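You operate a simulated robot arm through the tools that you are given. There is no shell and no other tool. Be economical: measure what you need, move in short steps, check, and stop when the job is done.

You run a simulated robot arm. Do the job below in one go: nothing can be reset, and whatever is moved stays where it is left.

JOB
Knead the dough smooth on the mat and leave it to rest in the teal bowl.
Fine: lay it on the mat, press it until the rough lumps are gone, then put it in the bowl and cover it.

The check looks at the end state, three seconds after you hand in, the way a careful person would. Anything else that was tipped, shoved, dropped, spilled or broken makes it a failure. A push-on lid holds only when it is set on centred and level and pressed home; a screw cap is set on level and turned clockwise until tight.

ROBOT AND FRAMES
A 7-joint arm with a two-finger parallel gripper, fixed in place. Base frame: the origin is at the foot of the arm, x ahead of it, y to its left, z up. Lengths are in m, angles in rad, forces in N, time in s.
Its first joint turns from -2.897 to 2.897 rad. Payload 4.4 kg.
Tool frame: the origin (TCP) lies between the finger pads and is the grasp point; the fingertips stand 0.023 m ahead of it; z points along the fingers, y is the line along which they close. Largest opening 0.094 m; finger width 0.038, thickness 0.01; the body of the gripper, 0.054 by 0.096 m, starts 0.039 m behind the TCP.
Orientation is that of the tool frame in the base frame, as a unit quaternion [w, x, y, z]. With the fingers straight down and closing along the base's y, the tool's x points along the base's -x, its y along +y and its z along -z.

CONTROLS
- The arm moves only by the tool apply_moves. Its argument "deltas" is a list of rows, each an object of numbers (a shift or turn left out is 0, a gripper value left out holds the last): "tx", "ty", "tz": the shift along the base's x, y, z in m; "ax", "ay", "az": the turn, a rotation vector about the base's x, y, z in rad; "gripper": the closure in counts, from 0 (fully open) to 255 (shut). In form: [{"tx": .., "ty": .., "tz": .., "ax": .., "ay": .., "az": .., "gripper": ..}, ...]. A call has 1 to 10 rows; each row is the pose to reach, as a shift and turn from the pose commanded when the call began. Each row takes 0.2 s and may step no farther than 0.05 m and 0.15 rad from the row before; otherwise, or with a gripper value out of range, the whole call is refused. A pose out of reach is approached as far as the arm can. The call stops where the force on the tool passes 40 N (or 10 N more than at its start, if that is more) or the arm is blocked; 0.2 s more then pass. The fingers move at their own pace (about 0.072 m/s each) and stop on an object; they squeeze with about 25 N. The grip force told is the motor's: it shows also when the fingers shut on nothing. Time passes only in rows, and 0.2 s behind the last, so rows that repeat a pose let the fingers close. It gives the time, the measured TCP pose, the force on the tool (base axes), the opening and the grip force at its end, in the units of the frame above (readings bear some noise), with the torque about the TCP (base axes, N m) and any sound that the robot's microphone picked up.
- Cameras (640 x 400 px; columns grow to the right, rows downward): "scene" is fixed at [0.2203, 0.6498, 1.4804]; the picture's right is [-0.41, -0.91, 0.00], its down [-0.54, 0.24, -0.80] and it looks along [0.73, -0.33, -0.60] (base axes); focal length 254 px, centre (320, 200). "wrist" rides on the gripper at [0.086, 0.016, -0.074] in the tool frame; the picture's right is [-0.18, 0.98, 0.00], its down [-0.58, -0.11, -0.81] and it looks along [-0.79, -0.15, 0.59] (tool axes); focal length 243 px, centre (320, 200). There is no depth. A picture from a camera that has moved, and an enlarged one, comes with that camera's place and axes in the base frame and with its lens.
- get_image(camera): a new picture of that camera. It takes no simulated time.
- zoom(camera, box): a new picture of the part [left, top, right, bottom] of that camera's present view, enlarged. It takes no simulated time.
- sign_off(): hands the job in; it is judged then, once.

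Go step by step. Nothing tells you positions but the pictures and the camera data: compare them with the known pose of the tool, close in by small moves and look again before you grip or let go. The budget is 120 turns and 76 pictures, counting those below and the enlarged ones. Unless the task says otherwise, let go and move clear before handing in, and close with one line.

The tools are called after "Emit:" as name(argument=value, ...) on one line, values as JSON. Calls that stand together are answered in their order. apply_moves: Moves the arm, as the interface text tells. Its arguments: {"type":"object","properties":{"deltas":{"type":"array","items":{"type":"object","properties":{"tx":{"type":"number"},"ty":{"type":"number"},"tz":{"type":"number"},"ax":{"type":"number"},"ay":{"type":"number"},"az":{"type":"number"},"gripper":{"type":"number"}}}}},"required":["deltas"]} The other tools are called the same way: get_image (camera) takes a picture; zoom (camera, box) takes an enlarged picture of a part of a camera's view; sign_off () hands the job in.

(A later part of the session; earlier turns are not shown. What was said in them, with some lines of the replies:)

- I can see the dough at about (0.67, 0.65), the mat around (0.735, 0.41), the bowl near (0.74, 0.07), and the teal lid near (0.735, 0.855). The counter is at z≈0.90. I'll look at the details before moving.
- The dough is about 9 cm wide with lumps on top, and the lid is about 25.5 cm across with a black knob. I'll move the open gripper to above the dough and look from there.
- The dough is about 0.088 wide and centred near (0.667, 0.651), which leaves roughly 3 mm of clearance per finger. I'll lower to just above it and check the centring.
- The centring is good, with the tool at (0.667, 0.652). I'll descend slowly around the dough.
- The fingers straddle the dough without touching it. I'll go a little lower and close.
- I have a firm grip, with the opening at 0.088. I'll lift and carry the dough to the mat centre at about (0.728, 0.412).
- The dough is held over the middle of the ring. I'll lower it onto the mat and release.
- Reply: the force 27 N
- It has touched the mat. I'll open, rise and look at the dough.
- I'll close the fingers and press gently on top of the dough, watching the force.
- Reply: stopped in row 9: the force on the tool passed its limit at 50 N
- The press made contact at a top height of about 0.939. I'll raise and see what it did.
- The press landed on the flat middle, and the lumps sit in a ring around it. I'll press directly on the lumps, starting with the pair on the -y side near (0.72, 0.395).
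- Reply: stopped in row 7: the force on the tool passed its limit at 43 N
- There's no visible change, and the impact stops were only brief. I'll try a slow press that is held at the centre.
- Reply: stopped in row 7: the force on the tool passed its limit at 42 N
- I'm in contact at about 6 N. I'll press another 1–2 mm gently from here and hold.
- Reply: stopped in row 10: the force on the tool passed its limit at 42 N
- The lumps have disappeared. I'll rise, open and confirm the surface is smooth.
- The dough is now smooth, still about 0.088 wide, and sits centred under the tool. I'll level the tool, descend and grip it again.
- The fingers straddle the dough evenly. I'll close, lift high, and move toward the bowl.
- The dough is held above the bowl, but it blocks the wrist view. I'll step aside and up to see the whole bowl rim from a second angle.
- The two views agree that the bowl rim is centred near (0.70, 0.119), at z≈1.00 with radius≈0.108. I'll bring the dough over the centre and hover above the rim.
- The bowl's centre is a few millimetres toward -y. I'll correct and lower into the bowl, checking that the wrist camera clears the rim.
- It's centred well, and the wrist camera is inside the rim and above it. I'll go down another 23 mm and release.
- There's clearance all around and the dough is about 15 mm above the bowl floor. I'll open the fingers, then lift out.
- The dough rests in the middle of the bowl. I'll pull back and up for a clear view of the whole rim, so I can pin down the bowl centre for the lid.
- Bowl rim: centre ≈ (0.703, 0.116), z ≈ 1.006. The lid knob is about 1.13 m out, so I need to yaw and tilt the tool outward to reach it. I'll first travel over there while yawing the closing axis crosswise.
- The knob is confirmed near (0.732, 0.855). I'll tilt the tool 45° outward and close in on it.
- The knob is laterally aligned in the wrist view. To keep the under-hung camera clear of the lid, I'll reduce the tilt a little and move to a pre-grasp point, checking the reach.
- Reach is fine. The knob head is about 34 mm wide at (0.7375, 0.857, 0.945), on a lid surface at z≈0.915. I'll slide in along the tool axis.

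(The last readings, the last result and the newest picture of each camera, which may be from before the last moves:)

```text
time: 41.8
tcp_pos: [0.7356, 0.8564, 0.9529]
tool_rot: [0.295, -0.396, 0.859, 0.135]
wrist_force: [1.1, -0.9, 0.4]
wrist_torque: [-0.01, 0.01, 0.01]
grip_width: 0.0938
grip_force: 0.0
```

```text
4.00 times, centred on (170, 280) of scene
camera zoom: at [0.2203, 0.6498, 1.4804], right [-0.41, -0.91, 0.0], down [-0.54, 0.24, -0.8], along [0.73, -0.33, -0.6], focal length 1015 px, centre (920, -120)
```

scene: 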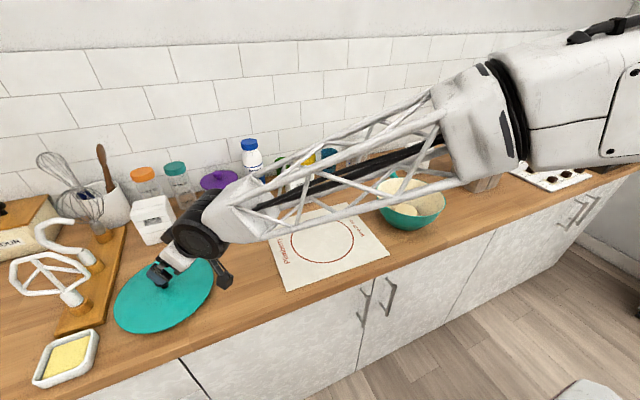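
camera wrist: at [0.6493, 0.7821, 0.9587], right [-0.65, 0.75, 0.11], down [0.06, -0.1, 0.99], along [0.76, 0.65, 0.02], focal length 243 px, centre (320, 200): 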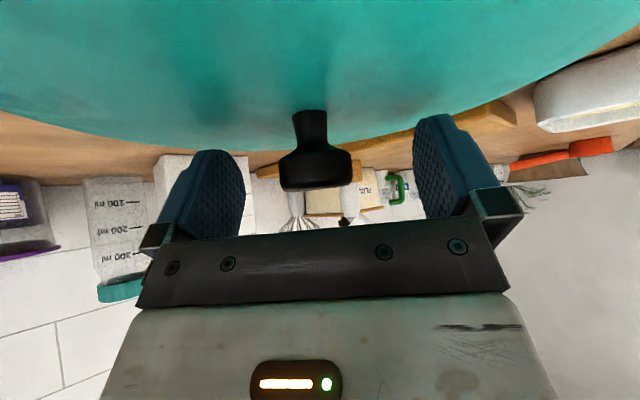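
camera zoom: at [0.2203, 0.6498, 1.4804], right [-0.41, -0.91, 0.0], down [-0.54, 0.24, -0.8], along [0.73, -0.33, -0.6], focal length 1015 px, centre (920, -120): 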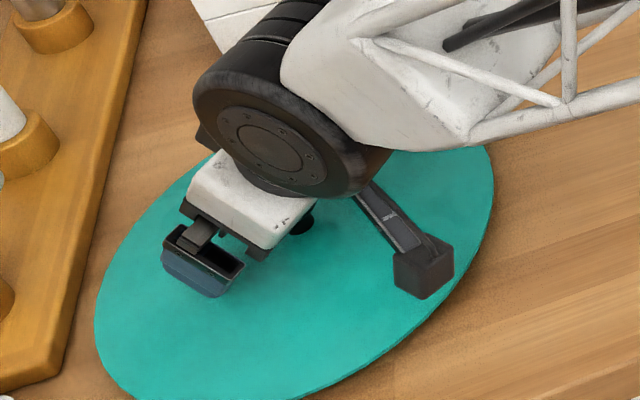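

The knob head sits between the pads at grasp depth. I'll close on it.

Emit:
apply_moves(deltas=[{"gripper": 255}, {"gripper": 255}, {"gripper": 255}, {"gripper": 255}, {"gripper": 255}])

Emit:
get_image(camera="wrist")

```text
time: 43.0
tcp_pos: [0.7362, 0.8565, 0.9529]
tool_rot: [0.295, -0.396, 0.859, 0.135]
wrist_force: [-0.8, -0.2, -1.1]
wrist_torque: [-0.03, 0.01, -0.08]
grip_width: 0.0311
grip_force: 25.1
```

```text
35 pictures are left
camera wrist: at [0.6492, 0.7821, 0.9587], right [-0.65, 0.75, 0.11], down [0.06, -0.1, 0.99], along [0.76, 0.65, 0.02], focal length 243 px, centre (320, 200)
```

wrist: 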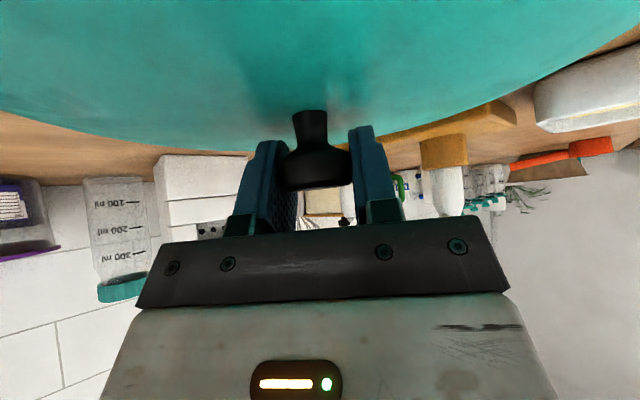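

I've gripped the knob at 31 mm. I'll lift gently and check that the lid comes up level.

Emit:
apply_moves(deltas=[{"tz": 0.01}, {"tz": 0.02}, {"tz": 0.035}, {"tz": 0.05}, {"tz": 0.05}])

Emit:
get_image(camera="scene")

Emit:
get_image(camera="wrist")

```text
time: 44.2
tcp_pos: [0.7366, 0.8554, 1.0025]
tool_rot: [0.295, -0.396, 0.859, 0.136]
wrist_force: [0.2, 0.8, -1.3]
wrist_torque: [0.02, -0.02, 0.03]
grip_width: 0.0305
grip_force: 24.3
```

```text
34 pictures are left
```

scene: 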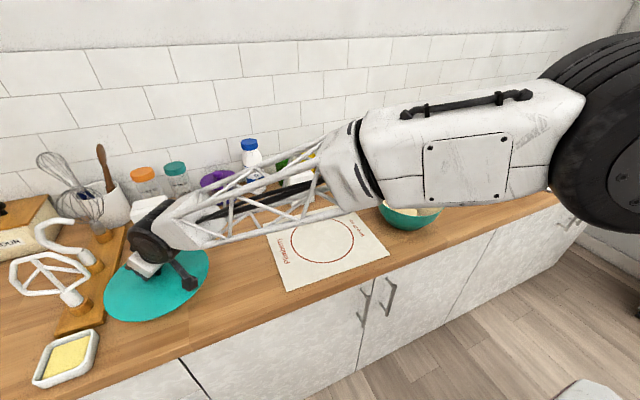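

```text
33 pictures are left
camera wrist: at [0.6497, 0.7812, 1.0082], right [-0.65, 0.75, 0.11], down [0.06, -0.1, 0.99], along [0.76, 0.65, 0.02], focal length 243 px, centre (320, 200)
```

wrist: 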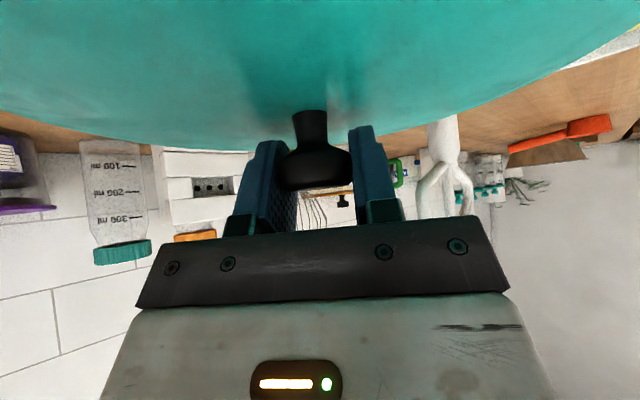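

The lid lifted level and firmly held. I'll raise it clear of everything and carry it toward the bowl, turning about the vertical so it stays level.

Emit:
apply_moves(deltas=[{"tz": 0.045}, {"tz": 0.09}, {"tx": -0.01, "ty": -0.02, "tz": 0.13}, {"tx": -0.02, "ty": -0.065, "tz": 0.13, "az": -0.1}, {"tx": -0.03, "ty": -0.11, "tz": 0.13, "az": -0.2}, {"tx": -0.04, "ty": -0.155, "tz": 0.13, "az": -0.3}, {"tx": -0.05, "ty": -0.2, "tz": 0.13, "az": -0.4}, {"tx": -0.06, "ty": -0.245, "tz": 0.13, "az": -0.5}, {"tx": -0.07, "ty": -0.29, "tz": 0.13, "az": -0.6}, {"tx": -0.08, "ty": -0.335, "tz": 0.13, "az": -0.7}])

Emit:
get_image(camera="scene")

```text
time: 46.4
tcp_pos: [0.6543, 0.523, 1.1302]
tool_rot: [0.324, -0.077, 0.943, 0.025]
wrist_force: [0.0, 0.1, -1.4]
wrist_torque: [0.03, -0.03, 0.01]
grip_width: 0.0308
grip_force: 25.5
```

```text
32 pictures are left
```

scene: 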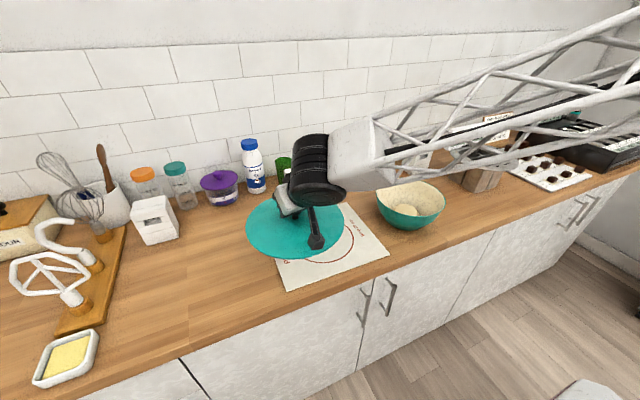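

Everything else is undisturbed and the lid is level. I'll continue to above the bowl.

Emit:
apply_moves(deltas=[{"tx": 0.005, "ty": -0.045}, {"tx": 0.01, "ty": -0.09}, {"tx": 0.015, "ty": -0.135}, {"tx": 0.02, "ty": -0.18}, {"tx": 0.025, "ty": -0.225}, {"tx": 0.03, "ty": -0.27}, {"tx": 0.035, "ty": -0.315}, {"tx": 0.041, "ty": -0.36}, {"tx": 0.046, "ty": -0.404}, {"tx": 0.046, "ty": -0.404}])

Emit:
zoom(camera="scene", box=[340, 120, 484, 240])

Emit:
get_image(camera="wrist")

```text
time: 48.6
tcp_pos: [0.7014, 0.1165, 1.1327]
tool_rot: [0.323, -0.077, 0.943, 0.025]
wrist_force: [1.2, 0.9, -1.0]
wrist_torque: [-0.01, -0.02, -0.01]
grip_width: 0.0305
grip_force: 25.1
```

```text
3.33 times, centred on (412, 180) of scene
camera zoom: at [0.2203, 0.6498, 1.4804], right [-0.41, -0.91, 0.0], down [-0.54, 0.24, -0.8], along [0.73, -0.33, -0.6], focal length 846 px, centre (13, 267)
```

zoom: 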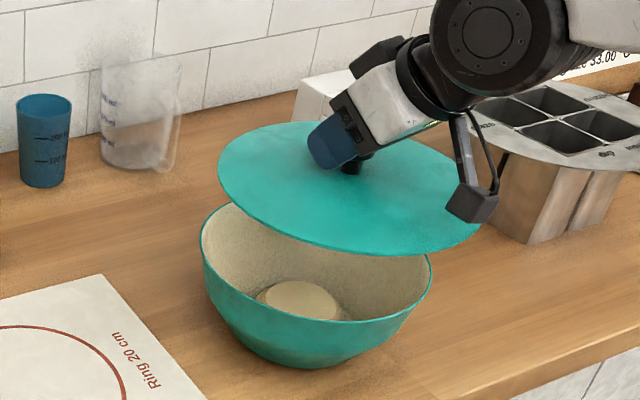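

```text
30 pictures are left
camera wrist: at [0.5854, 0.1154, 1.1382], right [-0.02, 0.99, 0.11], down [-0.02, -0.11, 0.99], along [1.0, 0.01, 0.02], focal length 243 px, centre (320, 200)
```

wrist: 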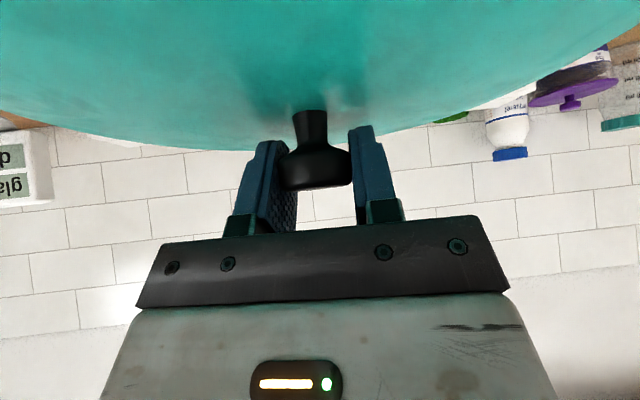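

The lid is over the bowl. I'll lower it until it is about 12 mm above the rim and compare the outlines.

Emit:
apply_moves(deltas=[{"tz": -0.02}, {"tz": -0.04}, {"tz": -0.055}, {"tz": -0.062}, {"tz": -0.062}])

Emit:
zoom(camera="scene", box=[360, 150, 456, 240])

```text
time: 49.8
tcp_pos: [0.7007, 0.1182, 1.0708]
tool_rot: [0.324, -0.077, 0.943, 0.026]
wrist_force: [0.1, -0.2, -0.6]
wrist_torque: [-0.01, -0.01, 0.01]
grip_width: 0.0303
grip_force: 24.6
```

```text
4.44 times, centred on (408, 195) of scene
camera zoom: at [0.2203, 0.6498, 1.4804], right [-0.41, -0.91, 0.0], down [-0.54, 0.24, -0.8], along [0.73, -0.33, -0.6], focal length 1128 px, centre (-71, 222)
```

zoom: 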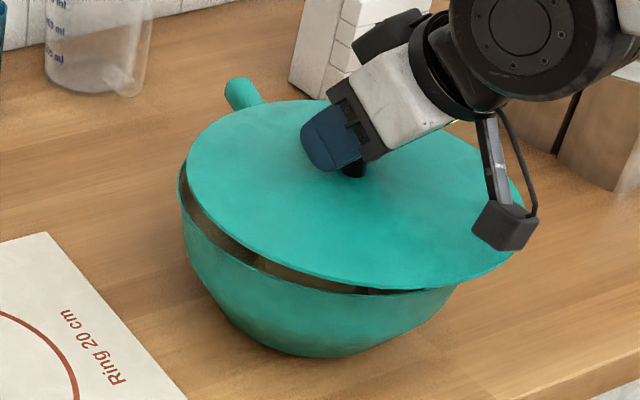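

The lid looks offset by about 12 mm from the bowl in this view. I'll zoom in closely to measure it before correcting.

Emit:
zoom(camera="scene", box=[370, 165, 418, 213])

Emit:
zoom(camera="scene", box=[410, 165, 458, 213])

```text
8.33 times, centred on (394, 189) of scene
camera zoom: at [0.2203, 0.6498, 1.4804], right [-0.41, -0.91, 0.0], down [-0.54, 0.24, -0.8], along [0.73, -0.33, -0.6], focal length 2115 px, centre (-297, 292)
```

zoom: 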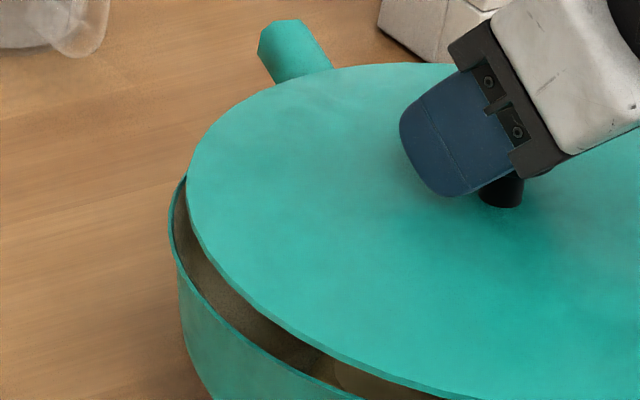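

```text
8.33 times, centred on (434, 189) of scene
camera zoom: at [0.2203, 0.6498, 1.4804], right [-0.41, -0.91, 0.0], down [-0.54, 0.24, -0.8], along [0.73, -0.33, -0.6], focal length 2115 px, centre (-630, 292)
```

zoom: 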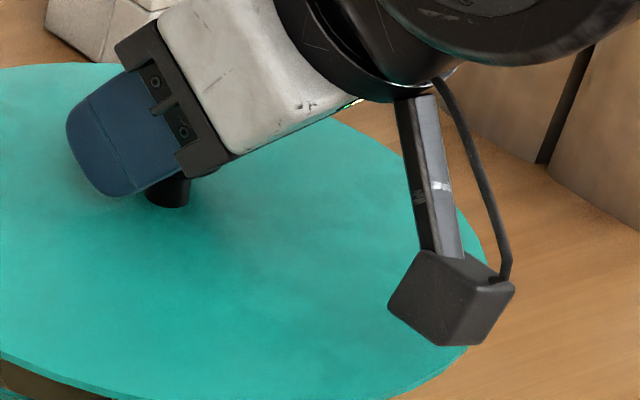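

Putting the views together, the knob axis sits slightly nearer the robot than the TCP. I'll shift the lid by (+10, +8) mm, lower a little, and recheck the outlines.

Emit:
apply_moves(deltas=[{"tx": 0.005, "ty": 0.004}, {"tx": 0.01, "ty": 0.008}, {"tx": 0.01, "ty": 0.008, "tz": -0.006}, {"tx": 0.01, "ty": 0.008, "tz": -0.006}])

Emit:
zoom(camera="scene", box=[370, 160, 450, 230])

```text
time: 50.8
tcp_pos: [0.7128, 0.1256, 1.0641]
tool_rot: [0.324, -0.077, 0.943, 0.026]
wrist_force: [0.4, 0.1, 0.0]
wrist_torque: [-0.02, -0.03, -0.02]
grip_width: 0.0303
grip_force: 24.5
```

```text
5.71 times, centred on (410, 195) of scene
camera zoom: at [0.2203, 0.6498, 1.4804], right [-0.41, -0.91, 0.0], down [-0.54, 0.24, -0.8], along [0.73, -0.33, -0.6], focal length 1450 px, centre (-194, 229)
```

zoom: 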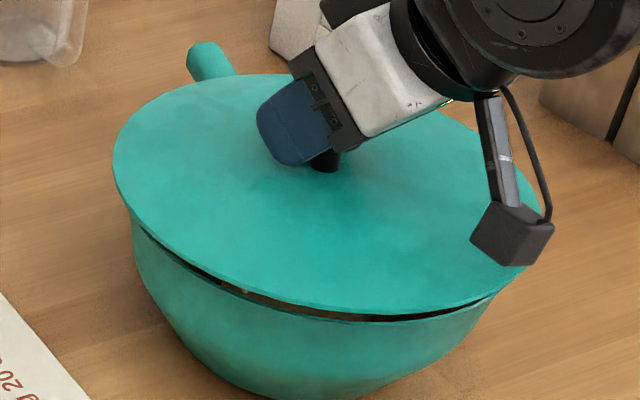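

The lid is now centred across the view. I'll lower slowly to contact.

Emit:
apply_moves(deltas=[{"tz": -0.002}, {"tz": -0.004}, {"tz": -0.0055}, {"tz": -0.007}, {"tz": -0.0085}, {"tz": -0.0095}])

Emit:
zoom(camera="scene", box=[370, 160, 450, 230])

```text
time: 52.2
tcp_pos: [0.7124, 0.1247, 1.0551]
tool_rot: [0.324, -0.077, 0.943, 0.025]
wrist_force: [-0.2, -1.9, 7.7]
wrist_torque: [0.07, 0.56, 0.07]
grip_width: 0.0308
grip_force: 25.3
```

```text
5.71 times, centred on (410, 195) of scene
camera zoom: at [0.2203, 0.6498, 1.4804], right [-0.41, -0.91, 0.0], down [-0.54, 0.24, -0.8], along [0.73, -0.33, -0.6], focal length 1450 px, centre (-194, 229)
```

zoom: 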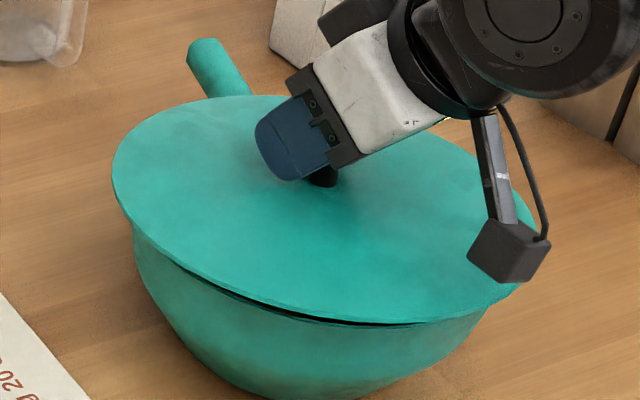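

The lid has made contact with the rim. I'll release it to settle and back out along the tool axis.

Emit:
apply_moves(deltas=[{"tz": 0.0}, {"gripper": 0}, {"gripper": 0}, {"gripper": 0}, {"tx": -0.02, "ty": -0.003, "tz": 0.026}, {"tx": -0.045, "ty": -0.007, "tz": 0.06}, {"tx": -0.06, "ty": -0.01, "tz": 0.1}, {"tx": -0.08, "ty": -0.012, "tz": 0.14}])

Emit:
zoom(camera="scene", box=[370, 160, 450, 230])

```text
time: 54.0
tcp_pos: [0.6335, 0.1155, 1.1945]
tool_rot: [0.323, -0.077, 0.943, 0.025]
wrist_force: [-0.1, 0.2, 0.0]
wrist_torque: [-0.03, -0.05, -0.03]
grip_width: 0.0941
grip_force: 0.1
```

```text
5.71 times, centred on (410, 195) of scene
camera zoom: at [0.2203, 0.6498, 1.4804], right [-0.41, -0.91, 0.0], down [-0.54, 0.24, -0.8], along [0.73, -0.33, -0.6], focal length 1450 px, centre (-194, 229)
```

zoom: 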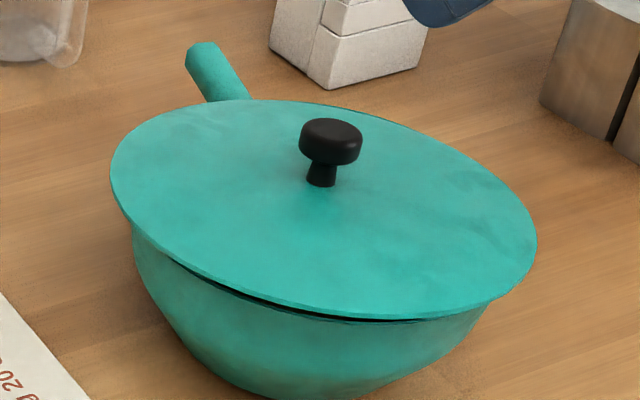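

The lid rests on the rim with a slight gap on the camera side, so it needs to move a few millimetres away from the scene camera. I'll bring the tool back to vertical and view it from above.

Emit:
apply_moves(deltas=[{"tz": 0.02, "ax": -0.021, "ay": 0.13}, {"tx": -0.01, "tz": 0.04, "ax": -0.042, "ay": 0.26}, {"tx": -0.02, "tz": 0.06, "ax": -0.064, "ay": 0.39}, {"tx": -0.03, "tz": 0.07, "ax": -0.085, "ay": 0.52}, {"tx": -0.035, "tz": 0.075, "ax": -0.106, "ay": 0.651}, {"tx": -0.035, "tz": 0.075, "ax": -0.106, "ay": 0.651}])

Emit:
get_image(camera="wrist")

```text
time: 55.4
tcp_pos: [0.5978, 0.1141, 1.27]
tool_rot: [0.0, -0.082, 0.997, 0.0]
wrist_force: [1.0, 0.1, 0.0]
wrist_torque: [-0.02, 0.01, 0.01]
grip_width: 0.0938
grip_force: 0.1
```

```text
23 pictures are left
camera wrist: at [0.5097, 0.1172, 1.3443], right [0.02, 1.0, 0.0], down [0.59, -0.01, 0.81], along [0.81, -0.02, -0.59], focal length 243 px, centre (320, 200)
```

wrist: 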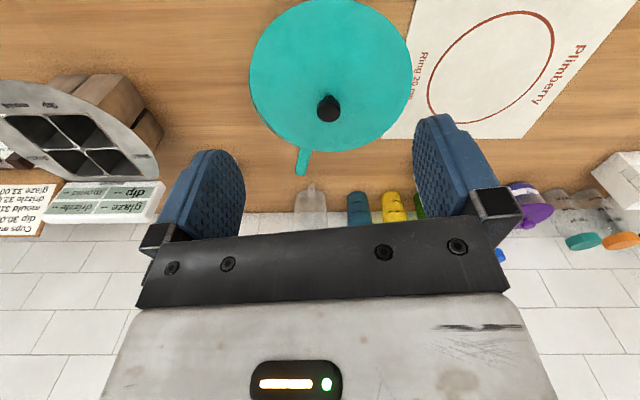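

To compare directly with my earlier rim picture, I'll go back to the same camera pose (yaw 0) and look at the lid.

Emit:
apply_moves(deltas=[{"tx": 0.003, "tz": -0.005, "az": -0.08}, {"tx": 0.006, "tz": -0.0105, "az": -0.164}, {"tx": 0.006, "tz": -0.0105, "az": -0.164}, {"tx": 0.006, "tz": -0.0105, "az": -0.164}])

Emit:
zoom(camera="wrist", box=[208, 0, 464, 160])

```text
time: 56.4
tcp_pos: [0.6032, 0.1128, 1.2603]
tool_rot: [0.001, 0.001, 1.0, 0.0]
wrist_force: [0.4, 0.2, 1.0]
wrist_torque: [-0.03, 0.01, -0.01]
grip_width: 0.0939
grip_force: 0.0
```

```text
2.50 times, centred on (336, 80) of wrist
camera zoom: at [0.5165, 0.1305, 1.3339], right [0.19, 0.98, 0.0], down [0.58, -0.11, 0.81], along [0.79, -0.15, -0.59], focal length 606 px, centre (280, 500)
```

zoom: 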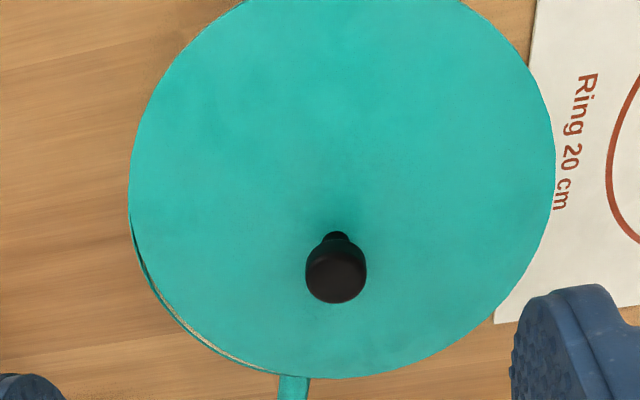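

Compared against the same camera pose, the lid sits about (-7, +10) mm from the bowl centre, with the knob near (0.697, 0.126). I'll regrip the knob vertically, lift slightly and shift it, starting from directly above.

Emit:
apply_moves(deltas=[{"tx": 0.03, "ty": 0.004, "tz": -0.03}, {"tx": 0.06, "ty": 0.008, "tz": -0.06}, {"tx": 0.09, "ty": 0.013, "tz": -0.09}, {"tx": 0.094, "ty": 0.013, "tz": -0.13}, {"tx": 0.094, "ty": 0.013, "tz": -0.15}, {"tx": 0.094, "ty": 0.013, "tz": -0.15}])

Emit:
get_image(camera="wrist")

```text
time: 57.8
tcp_pos: [0.6982, 0.1267, 1.1092]
tool_rot: [0.001, 0.001, 1.0, 0.0]
wrist_force: [0.1, 0.2, 0.1]
wrist_torque: [-0.01, 0.01, -0.01]
grip_width: 0.094
grip_force: 0.0
```

```text
21 pictures are left
camera wrist: at [0.6109, 0.1442, 1.1834], right [0.18, 0.98, 0.0], down [0.58, -0.11, 0.81], along [0.79, -0.15, -0.59], focal length 243 px, centre (320, 200)
```

wrist: 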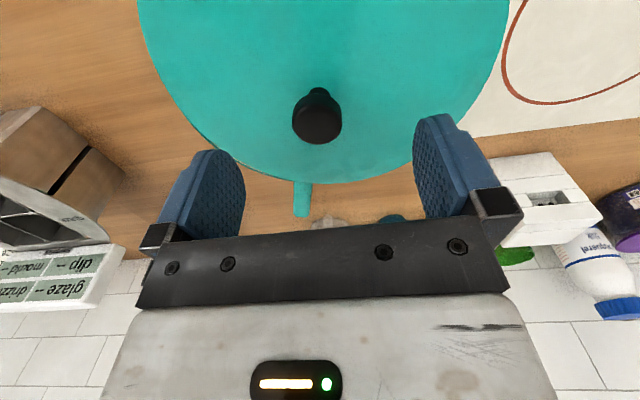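

The knob is aligned. I'll lower around the knob head and close.

Emit:
apply_moves(deltas=[{"tx": -0.002, "ty": -0.001, "tz": -0.02}, {"tx": -0.002, "ty": -0.001, "tz": -0.035}, {"tx": -0.002, "ty": -0.001, "tz": -0.045}, {"tx": -0.002, "ty": -0.001, "tz": -0.049}, {"tx": -0.002, "ty": -0.001, "tz": -0.049, "gripper": 255}, {"tx": -0.002, "ty": -0.001, "tz": -0.049}, {"tx": -0.002, "ty": -0.001, "tz": -0.049}, {"tx": -0.002, "ty": -0.001, "tz": -0.049}])

Emit:
get_image(camera="wrist")

```text
time: 59.6
tcp_pos: [0.6939, 0.1265, 1.0607]
tool_rot: [0.001, 0.0, 1.0, 0.0]
wrist_force: [-1.1, -2.0, 0.0]
wrist_torque: [-0.05, 0.07, -0.08]
grip_width: 0.0307
grip_force: 24.9
```

```text
20 pictures are left
camera wrist: at [0.6084, 0.1438, 1.1346], right [0.18, 0.98, 0.0], down [0.58, -0.11, 0.81], along [0.79, -0.15, -0.59], focal length 243 px, centre (320, 200)
```

wrist: 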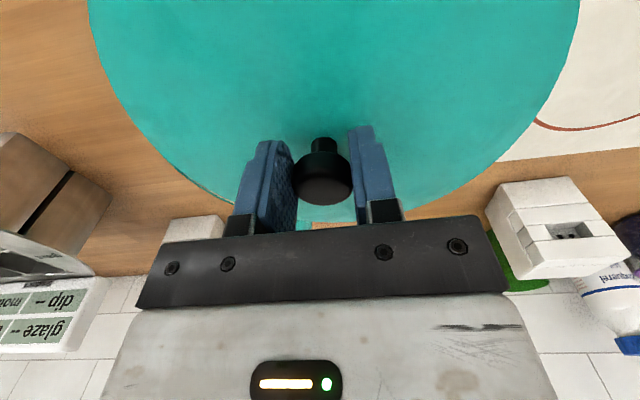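

I've gripped the knob vertically. I'll lift 8 mm, shift by (+9, -10) mm, and look.

Emit:
apply_moves(deltas=[{"tz": 0.005}, {"tz": 0.01}, {"tx": 0.004, "ty": -0.005, "tz": 0.01}, {"tx": 0.009, "ty": -0.01, "tz": 0.01}, {"tx": 0.009, "ty": -0.01, "tz": 0.01}])

Emit:
zoom(camera="scene", box=[370, 160, 450, 230])

```text
time: 60.8
tcp_pos: [0.7036, 0.1146, 1.0708]
tool_rot: [0.001, 0.0, 1.0, 0.0]
wrist_force: [0.6, 0.3, -1.2]
wrist_torque: [0.0, 0.06, 0.01]
grip_width: 0.0306
grip_force: 25.1
```

```text
5.71 times, centred on (410, 195) of scene
camera zoom: at [0.2203, 0.6498, 1.4804], right [-0.41, -0.91, 0.0], down [-0.54, 0.24, -0.8], along [0.73, -0.33, -0.6], focal length 1450 px, centre (-194, 229)
```

zoom: 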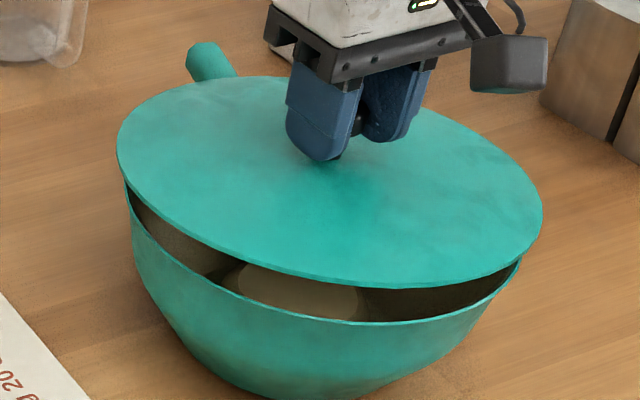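

The lid is across-centred but tilted, with the near side about 5° high. I'll rotate the tool to level it and check.

Emit:
apply_moves(deltas=[{"ax": -0.018, "ay": -0.041}, {"ax": -0.037, "ay": -0.082}, {"ax": -0.037, "ay": -0.082}])

Emit:
zoom(camera="scene", box=[370, 160, 450, 230])

```text
time: 61.6
tcp_pos: [0.7041, 0.115, 1.0703]
tool_rot: [0.042, 0.001, 0.999, -0.019]
wrist_force: [-0.5, 0.3, -0.4]
wrist_torque: [0.02, 0.0, -0.04]
grip_width: 0.0307
grip_force: 24.7
```

```text
5.71 times, centred on (410, 195) of scene
camera zoom: at [0.2203, 0.6498, 1.4804], right [-0.41, -0.91, 0.0], down [-0.54, 0.24, -0.8], along [0.73, -0.33, -0.6], focal length 1450 px, centre (-194, 229)
```

zoom: 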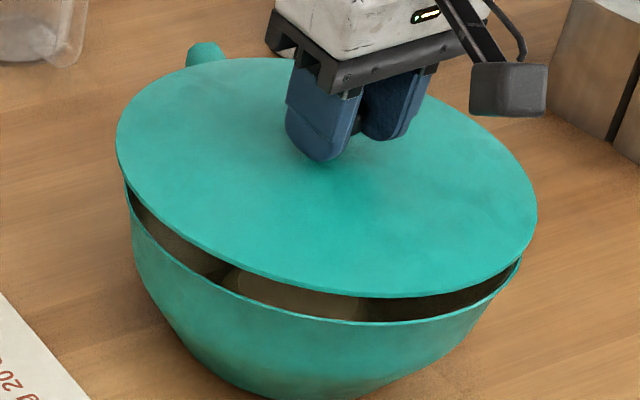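

The lid is level now. I'll lower it gently to contact so I can judge the fore-aft alignment.

Emit:
apply_moves(deltas=[{"tz": -0.003}, {"tz": -0.006}, {"tz": -0.008}, {"tz": -0.01}, {"tz": -0.012}, {"tz": -0.013}, {"tz": -0.013}])

Emit:
zoom(camera="scene", box=[370, 160, 450, 230])

```text
time: 63.2
tcp_pos: [0.7033, 0.1156, 1.0572]
tool_rot: [0.042, 0.001, 0.999, -0.019]
wrist_force: [0.0, -0.7, 6.6]
wrist_torque: [0.04, -0.76, 0.0]
grip_width: 0.0306
grip_force: 25.0
```

```text
5.71 times, centred on (410, 195) of scene
camera zoom: at [0.2203, 0.6498, 1.4804], right [-0.41, -0.91, 0.0], down [-0.54, 0.24, -0.8], along [0.73, -0.33, -0.6], focal length 1450 px, centre (-194, 229)
```

zoom: 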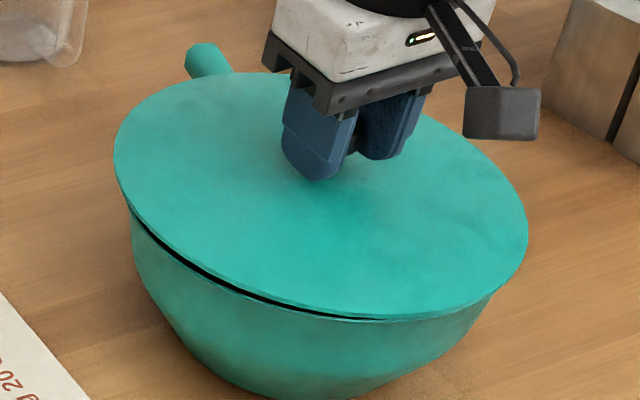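

The torque shows contact only on the far (+x) side, so the lid is a few millimetres too far in +x. I'll lift 5 mm, shift -4 mm in x, and set it down again.

Emit:
apply_moves(deltas=[{"tz": 0.005}, {"tx": -0.004, "tz": 0.005}, {"tx": -0.004, "tz": 0.002}, {"tx": -0.004, "tz": 0.0}, {"tx": -0.004, "tz": -0.001}, {"tx": -0.004, "tz": -0.001}])

```text
time: 64.6
tcp_pos: [0.6988, 0.1155, 1.0568]
tool_rot: [0.042, 0.0, 0.999, -0.018]
wrist_force: [1.0, 0.4, -1.9]
wrist_torque: [0.01, 0.01, -0.01]
grip_width: 0.0306
grip_force: 24.7
```

There's no contact at the same height now, which suggests it is entering the opening. I'll keep lowering in small steps.

Emit:
apply_moves(deltas=[{"tz": -0.001}, {"tz": -0.002}, {"tz": -0.003}, {"tz": -0.004}, {"tz": -0.004}])

Emit:
zoom(camera="scene", box=[370, 160, 450, 230])

```text
time: 65.8
tcp_pos: [0.6998, 0.1159, 1.053]
tool_rot: [0.042, 0.001, 0.999, -0.018]
wrist_force: [0.8, 0.3, 4.5]
wrist_torque: [-0.04, 0.46, -0.03]
grip_width: 0.0305
grip_force: 25.1
```

```text
5.71 times, centred on (410, 195) of scene
camera zoom: at [0.2203, 0.6498, 1.4804], right [-0.41, -0.91, 0.0], down [-0.54, 0.24, -0.8], along [0.73, -0.33, -0.6], focal length 1450 px, centre (-194, 229)
```

zoom: 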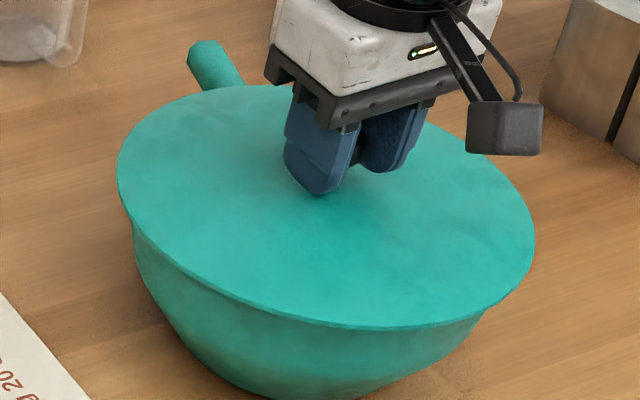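

The lid now looks centred and closed all round. I'll release, rise, and return the tool to vertical for pressing.

Emit:
apply_moves(deltas=[{"gripper": 0}, {"gripper": 0}, {"gripper": 0}, {"tz": 0.03}, {"tz": 0.07, "ax": 0.037, "ay": 0.082}, {"tz": 0.07, "ax": 0.037, "ay": 0.082}])

Emit:
get_image(camera="wrist")

Emit:
zoom(camera="scene", box=[370, 160, 450, 230])

```text
time: 67.2
tcp_pos: [0.6992, 0.1167, 1.1242]
tool_rot: [0.0, 0.0, 1.0, 0.0]
wrist_force: [-0.2, 0.0, -0.1]
wrist_torque: [-0.02, -0.01, -0.04]
grip_width: 0.094
grip_force: 0.1
```

```text
15 pictures are left
camera wrist: at [0.6131, 0.1344, 1.199], right [0.18, 0.98, 0.0], down [0.58, -0.11, 0.81], along [0.79, -0.15, -0.59], focal length 243 px, centre (320, 200)
```

wrist: 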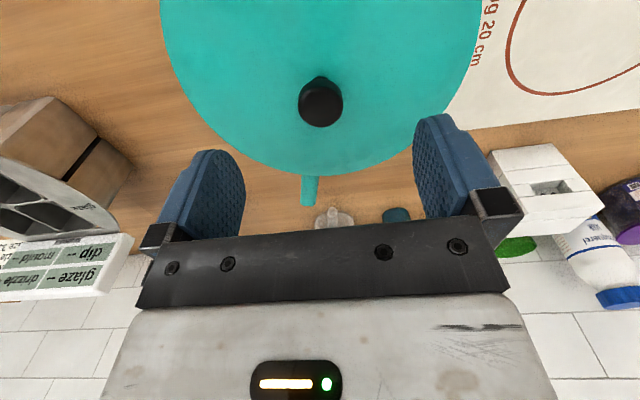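

```text
5.71 times, centred on (410, 195) of scene
camera zoom: at [0.2203, 0.6498, 1.4804], right [-0.41, -0.91, 0.0], down [-0.54, 0.24, -0.8], along [0.73, -0.33, -0.6], focal length 1450 px, centre (-194, 229)
```

zoom: 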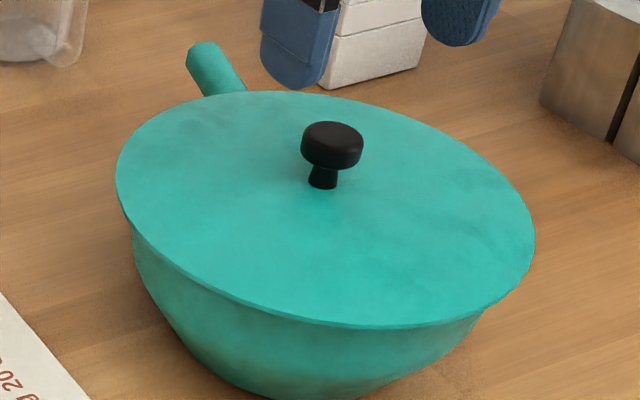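

The lid is level and centred. I'll close the fingers and press straight down on the knob, slowly.

Emit:
apply_moves(deltas=[{"gripper": 255}, {"gripper": 255}, {"gripper": 255}, {"tz": -0.015}, {"tz": -0.025}, {"tz": -0.03}, {"tz": -0.033}, {"tz": -0.035}, {"tz": -0.037}, {"tz": -0.038}])

```text
time: 69.4
tcp_pos: [0.6995, 0.1157, 1.0852]
tool_rot: [0.002, 0.0, 1.0, 0.0]
wrist_force: [0.2, 0.3, -0.4]
wrist_torque: [0.01, 0.01, -0.03]
grip_width: 0.0
grip_force: 24.6
```

Emit:
apply_moves(deltas=[{"tz": -0.001}, {"tz": -0.002}, {"tz": -0.003}, {"tz": -0.004}, {"tz": -0.005}, {"tz": -0.006}, {"tz": -0.007}, {"tz": -0.008}, {"tz": -0.009}, {"tz": -0.01}])

```text
time: 71.6
tcp_pos: [0.7005, 0.1151, 1.0739]
tool_rot: [0.001, 0.0, 1.0, 0.0]
wrist_force: [0.3, -0.3, -0.3]
wrist_torque: [0.01, -0.01, -0.02]
grip_width: 0.0
grip_force: 24.9
```

There's been no contact yet at tip z≈1.051. I'll check where the knob is relative to the fingertips.

Emit:
get_image(camera="wrist")

Emit:
zoom(camera="scene", box=[370, 160, 450, 230])

```text
13 pictures are left
camera wrist: at [0.6131, 0.1325, 1.1487], right [0.18, 0.98, 0.0], down [0.58, -0.11, 0.81], along [0.79, -0.15, -0.59], focal length 243 px, centre (320, 200)
```

wrist: 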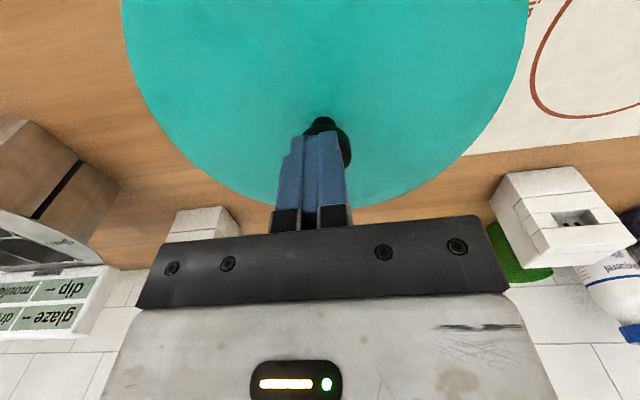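

```text
5.71 times, centred on (410, 195) of scene
camera zoom: at [0.2203, 0.6498, 1.4804], right [-0.41, -0.91, 0.0], down [-0.54, 0.24, -0.8], along [0.73, -0.33, -0.6], focal length 1450 px, centre (-194, 229)
```

zoom: 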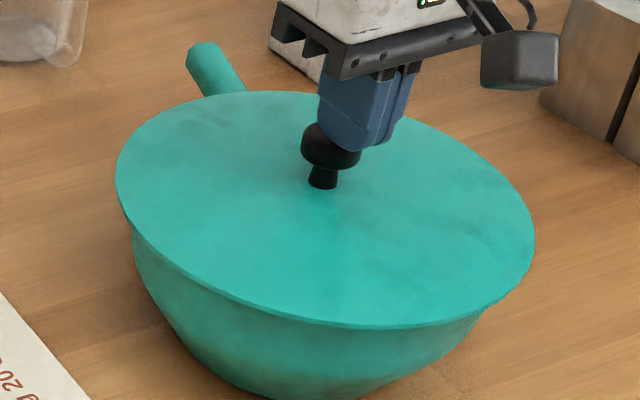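

The fingertips are right above the knob top, about to touch. I'll continue pressing slowly.

Emit:
apply_moves(deltas=[{"tx": 0.001, "ty": 0.001, "tz": -0.001}, {"tx": 0.001, "ty": 0.001, "tz": -0.002}, {"tx": 0.001, "ty": 0.001, "tz": -0.003}, {"tx": 0.001, "ty": 0.001, "tz": -0.004}, {"tx": 0.001, "ty": 0.001, "tz": -0.005}, {"tx": 0.001, "ty": 0.001, "tz": -0.006}, {"tx": 0.001, "ty": 0.001, "tz": -0.007}, {"tx": 0.001, "ty": 0.001, "tz": -0.008}])

```text
time: 72.9
tcp_pos: [0.7009, 0.1167, 1.0737]
tool_rot: [0.003, 0.0, 1.0, 0.0]
wrist_force: [0.0, -0.7, 4.7]
wrist_torque: [-0.03, 0.01, 0.09]
grip_width: 0.0
grip_force: 25.1
stopped in row 6: the force on the tool passed its limit at 43 N (the readings are from after the stop); the commanded pose is now the measured one
```

The press reached 43 N. I'll hold a steady press for a moment, as I did with the dough, then look.

Emit:
apply_moves(deltas=[{"tz": -0.0005}, {"tz": -0.001}, {"tz": -0.0012}, {"tz": -0.0012}, {"tz": -0.0012}, {"tz": -0.0012}, {"tz": -0.0012}, {"tz": -0.0012}, {"tz": -0.0012}])

Emit:
zoom(camera="scene", box=[370, 160, 450, 230])

```text
time: 74.5
tcp_pos: [0.7019, 0.1165, 1.0731]
tool_rot: [0.005, 0.0, 1.0, 0.0]
wrist_force: [0.5, -0.8, 5.5]
wrist_torque: [-0.01, 0.02, 0.11]
grip_width: 0.0
grip_force: 25.0
stopped in row 8: the force on the tool passed its limit at 40 N (the readings are from after the stop); the commanded pose is now the measured one
```

```text
5.71 times, centred on (410, 195) of scene
camera zoom: at [0.2203, 0.6498, 1.4804], right [-0.41, -0.91, 0.0], down [-0.54, 0.24, -0.8], along [0.73, -0.33, -0.6], focal length 1450 px, centre (-194, 229)
```

zoom: 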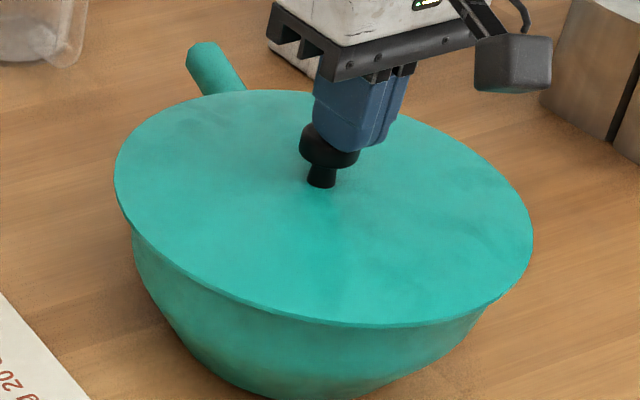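

I'll rise and return to the reference viewpoint to check the lid against the earlier rim outline.

Emit:
apply_moves(deltas=[{"tz": 0.04, "ay": 0.01}, {"tz": 0.08, "ay": 0.01}, {"tx": -0.03, "tz": 0.11, "ay": 0.01}, {"tx": -0.06, "tz": 0.14, "ay": 0.01}, {"tx": -0.09, "ty": -0.003, "tz": 0.17, "ay": 0.01}, {"tx": -0.098, "ty": -0.003, "tz": 0.186, "gripper": 0, "ay": 0.01}, {"tx": -0.098, "ty": -0.003, "tz": 0.186, "ay": 0.01}, {"tx": -0.098, "ty": -0.003, "tz": 0.186, "ay": 0.01}])

Emit:
zoom(camera="wrist", box=[208, 0, 464, 160])

Emit:
zoom(camera="scene", box=[374, 180, 450, 240])

```text
time: 76.3
tcp_pos: [0.6032, 0.1117, 1.2594]
tool_rot: [-0.001, 0.0, 1.0, 0.0]
wrist_force: [0.3, 0.2, 0.5]
wrist_torque: [-0.01, -0.04, -0.02]
grip_width: 0.0939
grip_force: 0.2
```

```text
2.50 times, centred on (336, 80) of wrist
camera zoom: at [0.5176, 0.1303, 1.3339], right [0.18, 0.98, 0.0], down [0.58, -0.11, 0.8], along [0.79, -0.15, -0.59], focal length 606 px, centre (280, 500)
```

zoom: 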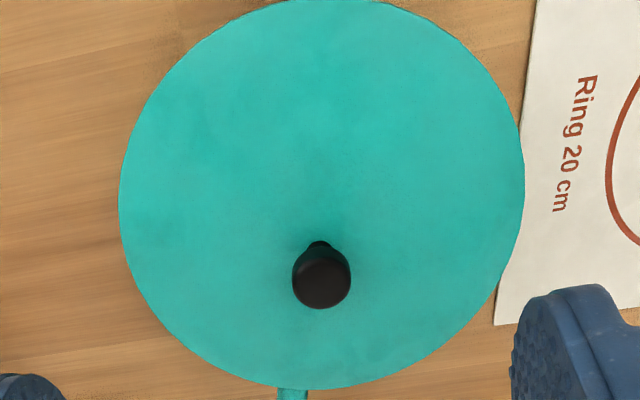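

```text
6.67 times, centred on (412, 210) of scene
camera zoom: at [0.2203, 0.6498, 1.4804], right [-0.41, -0.91, 0.0], down [-0.54, 0.24, -0.8], along [0.73, -0.33, -0.6], focal length 1692 px, centre (-293, 133)
```

zoom: 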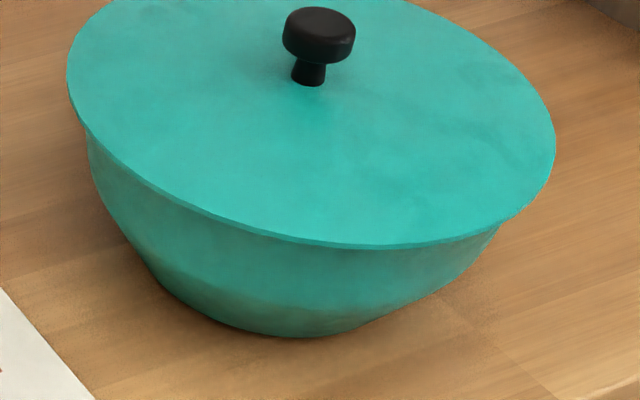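

Against the reference view, the lid is centred within a few millimetres, and it is level and flush. To confirm that it's really home, I'll grip the knob and give a very small upward tug while watching the force.

Emit:
apply_moves(deltas=[{"tx": 0.03, "ty": 0.001, "tz": -0.03}, {"tx": 0.06, "ty": 0.002, "tz": -0.06}, {"tx": 0.09, "ty": 0.003, "tz": -0.09}, {"tx": 0.1, "ty": 0.004, "tz": -0.13}, {"tx": 0.1, "ty": 0.004, "tz": -0.17}, {"tx": 0.1, "ty": 0.004, "tz": -0.19}, {"tx": 0.1, "ty": 0.004, "tz": -0.2}, {"tx": 0.1, "ty": 0.004, "tz": -0.205}])

Emit:
get_image(camera="wrist")

```text
time: 78.1
tcp_pos: [0.7039, 0.1163, 1.0523]
tool_rot: [-0.001, 0.0, 1.0, 0.0]
wrist_force: [-0.4, 0.1, -0.5]
wrist_torque: [0.02, 0.0, 0.01]
grip_width: 0.0942
grip_force: 0.0
```

```text
8 pictures are left
camera wrist: at [0.6181, 0.1349, 1.1271], right [0.18, 0.98, 0.0], down [0.58, -0.11, 0.8], along [0.79, -0.15, -0.59], focal length 243 px, centre (320, 200)
```

wrist: 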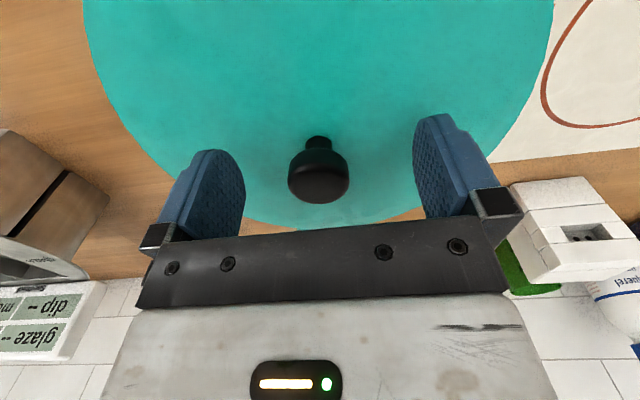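

The knob is between the fingers. I'll close, then lift just 2 mm.

Emit:
apply_moves(deltas=[{"gripper": 255}, {"gripper": 255}, {"gripper": 255}, {"gripper": 255}, {"tz": 0.001}, {"tz": 0.002}, {"tz": 0.002}])

```text
time: 79.7
tcp_pos: [0.7044, 0.1158, 1.0544]
tool_rot: [-0.002, 0.0, 1.0, 0.0]
wrist_force: [-0.6, -0.2, -1.2]
wrist_torque: [-0.01, 0.07, -0.02]
grip_width: 0.0306
grip_force: 25.4
```

The lid lifted freely, so it isn't latched, and it may just be resting in place. I'll set it down with a small -3 mm x correction and read the contact torque.

Emit:
apply_moves(deltas=[{"tz": 0.002}, {"tx": -0.003, "ty": 0.001, "tz": 0.002}, {"tx": -0.003, "ty": 0.001, "tz": 0.0}, {"tx": -0.003, "ty": 0.001, "tz": -0.001}, {"tx": -0.003, "ty": 0.001, "tz": -0.002}, {"tx": -0.003, "ty": 0.001, "tz": -0.003}, {"tx": -0.003, "ty": 0.001, "tz": -0.003}])

```text
time: 81.3
tcp_pos: [0.7016, 0.1195, 1.0529]
tool_rot: [-0.001, 0.0, 1.0, 0.0]
wrist_force: [4.9, -5.9, 8.5]
wrist_torque: [-0.21, -0.43, -0.13]
grip_width: 0.0307
grip_force: 24.9
```

Side forces show that the seat centre is where it was before. I'll lift, move back, and lower gently to read the contact there.

Emit:
apply_moves(deltas=[{"tz": 0.004}, {"tx": 0.003, "ty": -0.001, "tz": 0.004}, {"tx": 0.003, "ty": -0.001, "tz": 0.002}, {"tx": 0.003, "ty": -0.001, "tz": 0.001}, {"tx": 0.003, "ty": -0.001, "tz": 0.0}, {"tx": 0.003, "ty": -0.001, "tz": -0.001}, {"tx": 0.003, "ty": -0.001, "tz": -0.001}])

```text
time: 82.9
tcp_pos: [0.7031, 0.118, 1.0525]
tool_rot: [-0.001, 0.0, 1.0, 0.0]
wrist_force: [-2.0, -2.3, 23.2]
wrist_torque: [-0.01, -0.18, -0.03]
grip_width: 0.0307
grip_force: 25.5
```

Now the contact is balanced: 23 N down with almost no torque, so the lid is seated evenly. I'll press harder from here through the grip.

Emit:
apply_moves(deltas=[{"ty": -0.0005, "tz": -0.0005}, {"ty": -0.0005, "tz": -0.001}, {"ty": -0.0005, "tz": -0.0015}, {"ty": -0.0005, "tz": -0.002}, {"ty": -0.0005, "tz": -0.0025}, {"ty": -0.0005, "tz": -0.003}])

```text
time: 84.3
tcp_pos: [0.7035, 0.1168, 1.0485]
tool_rot: [-0.001, 0.0, 1.0, 0.0]
wrist_force: [2.1, 4.8, 23.0]
wrist_torque: [0.06, -0.21, 0.03]
grip_width: 0.0306
grip_force: 24.5
```

It moved 4 mm down at a steady force, which is either slip in the fingers or the lid going home. I'll open, rise, close, and press on the knob top again to compare heights.

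Emit:
apply_moves(deltas=[{"gripper": 0}, {"gripper": 0}, {"gripper": 0}, {"tz": 0.03}, {"tz": 0.055, "gripper": 255}, {"tz": 0.055}, {"tz": 0.055}, {"tz": 0.055}, {"tz": 0.04}, {"tz": 0.032}])

Emit:
apply_moves(deltas=[{"tz": -0.002}, {"tz": -0.004}, {"tz": -0.006}, {"tz": -0.007}, {"tz": -0.008}, {"tz": -0.009}, {"tz": -0.01}, {"tz": -0.011}, {"tz": -0.012}, {"tz": -0.013}])

```text
time: 86.5
tcp_pos: [0.7037, 0.1163, 1.0803]
tool_rot: [-0.002, 0.0, 1.0, 0.001]
wrist_force: [0.5, -0.3, 0.6]
wrist_torque: [0.02, -0.01, 0.0]
grip_width: 0.0
grip_force: 24.8
```

```text
time: 88.4
tcp_pos: [0.7038, 0.1164, 1.0733]
tool_rot: [0.0, -0.001, 1.0, 0.001]
wrist_force: [0.2, -0.3, 3.7]
wrist_torque: [0.01, 0.02, 0.05]
grip_width: 0.0
grip_force: 25.2
stopped in row 9: the force on the tool passed its limit at 43 N (the readings are from after the stop); the commanded pose is now the measured one
```

The knob top is at the same height (1.073), so the lid is bottomed out and seated. I'll back away and take a final look.

Emit:
apply_moves(deltas=[{"tz": 0.04}, {"tz": 0.08}, {"tx": -0.04, "tz": 0.11}, {"tx": -0.08, "tz": 0.14}, {"tx": -0.1, "tz": 0.186, "gripper": 0}, {"tx": -0.1, "tz": 0.186}, {"tx": -0.1, "tz": 0.186}])

Emit:
zoom(camera="wrist", box=[208, 0, 464, 160])

Emit:
get_image(camera="scene")

Emit:
zoom(camera="scene", box=[370, 160, 450, 230])

```text
refused: row 5 steps farther than a row can; nothing moved
```

```text
2.50 times, centred on (336, 80) of wrist
camera zoom: at [0.6179, 0.1344, 1.1472], right [0.18, 0.98, 0.0], down [0.58, -0.11, 0.81], along [0.79, -0.15, -0.59], focal length 606 px, centre (280, 500)
```

zoom: 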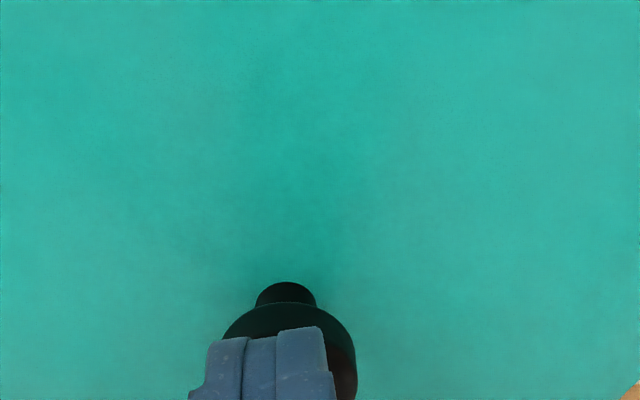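

```text
6 pictures are left
```

scene: 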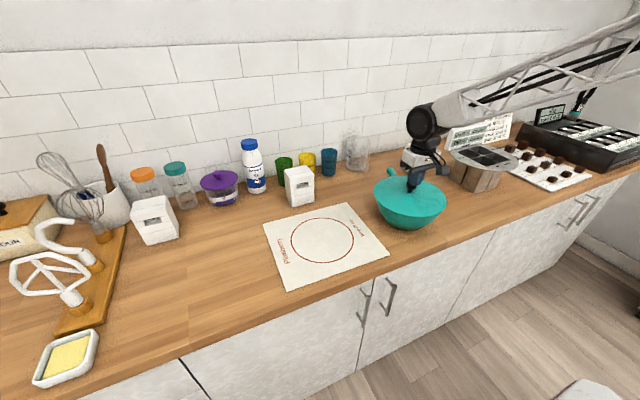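

```text
5.71 times, centred on (410, 195) of scene
camera zoom: at [0.2203, 0.6498, 1.4804], right [-0.41, -0.91, 0.0], down [-0.54, 0.24, -0.8], along [0.73, -0.33, -0.6], focal length 1450 px, centre (-194, 229)
```

zoom: 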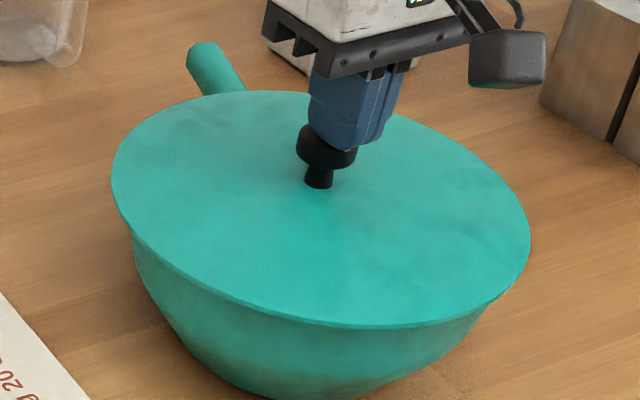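

That move was refused because one row stepped too far; nothing moved. I'll rise again with shorter steps and check.

Emit:
apply_moves(deltas=[{"tz": 0.04}, {"tz": 0.08}, {"tx": -0.03, "tz": 0.11}, {"tx": -0.06, "tz": 0.14}, {"tx": -0.09, "tz": 0.165}, {"tx": -0.1, "tz": 0.186, "gripper": 0}, {"tx": -0.1, "tz": 0.186}, {"tx": -0.1, "tz": 0.186}])

Emit:
zoom(camera="wrist", box=[208, 0, 464, 160])

Emit:
zoom(camera="scene", box=[370, 160, 450, 230])

```text
time: 90.2
tcp_pos: [0.6033, 0.1177, 1.2572]
tool_rot: [0.001, 0.0, 1.0, 0.0]
wrist_force: [0.2, 0.0, -0.4]
wrist_torque: [0.01, 0.01, -0.02]
grip_width: 0.0941
grip_force: 0.1
```

```text
2.50 times, centred on (336, 80) of wrist
camera zoom: at [0.5163, 0.1358, 1.3337], right [0.18, 0.98, 0.0], down [0.58, -0.11, 0.81], along [0.79, -0.15, -0.59], focal length 606 px, centre (280, 500)
```

zoom: 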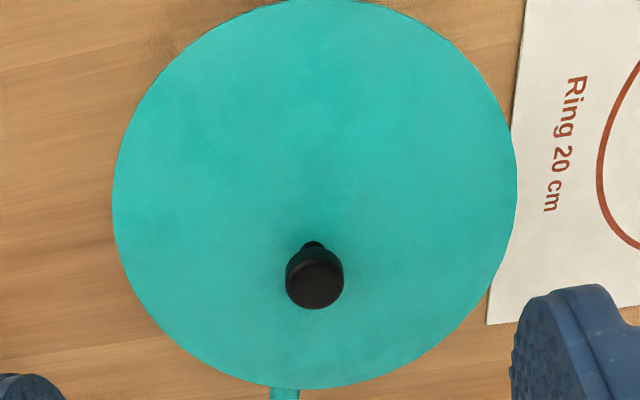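

```text
5.71 times, centred on (410, 195) of scene
camera zoom: at [0.2203, 0.6498, 1.4804], right [-0.41, -0.91, 0.0], down [-0.54, 0.24, -0.8], along [0.73, -0.33, -0.6], focal length 1450 px, centre (-194, 229)
```

zoom: 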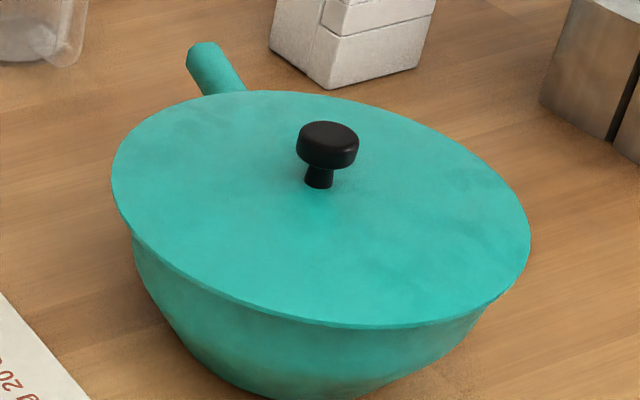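

The smooth dough is in the bowl, the lid is centred, level and seated, and the arm is clear with nothing else disturbed. I'm handing in now.

Emit:
sign_off()

```text
The job is handed in.
```

The dough was pressed on the mat until its lumps were gone, and it now rests in the teal bowl under the lid; the lid sits centred, level and pressed fully down, but doesn't lock on (it lifted freely in a small tug test).
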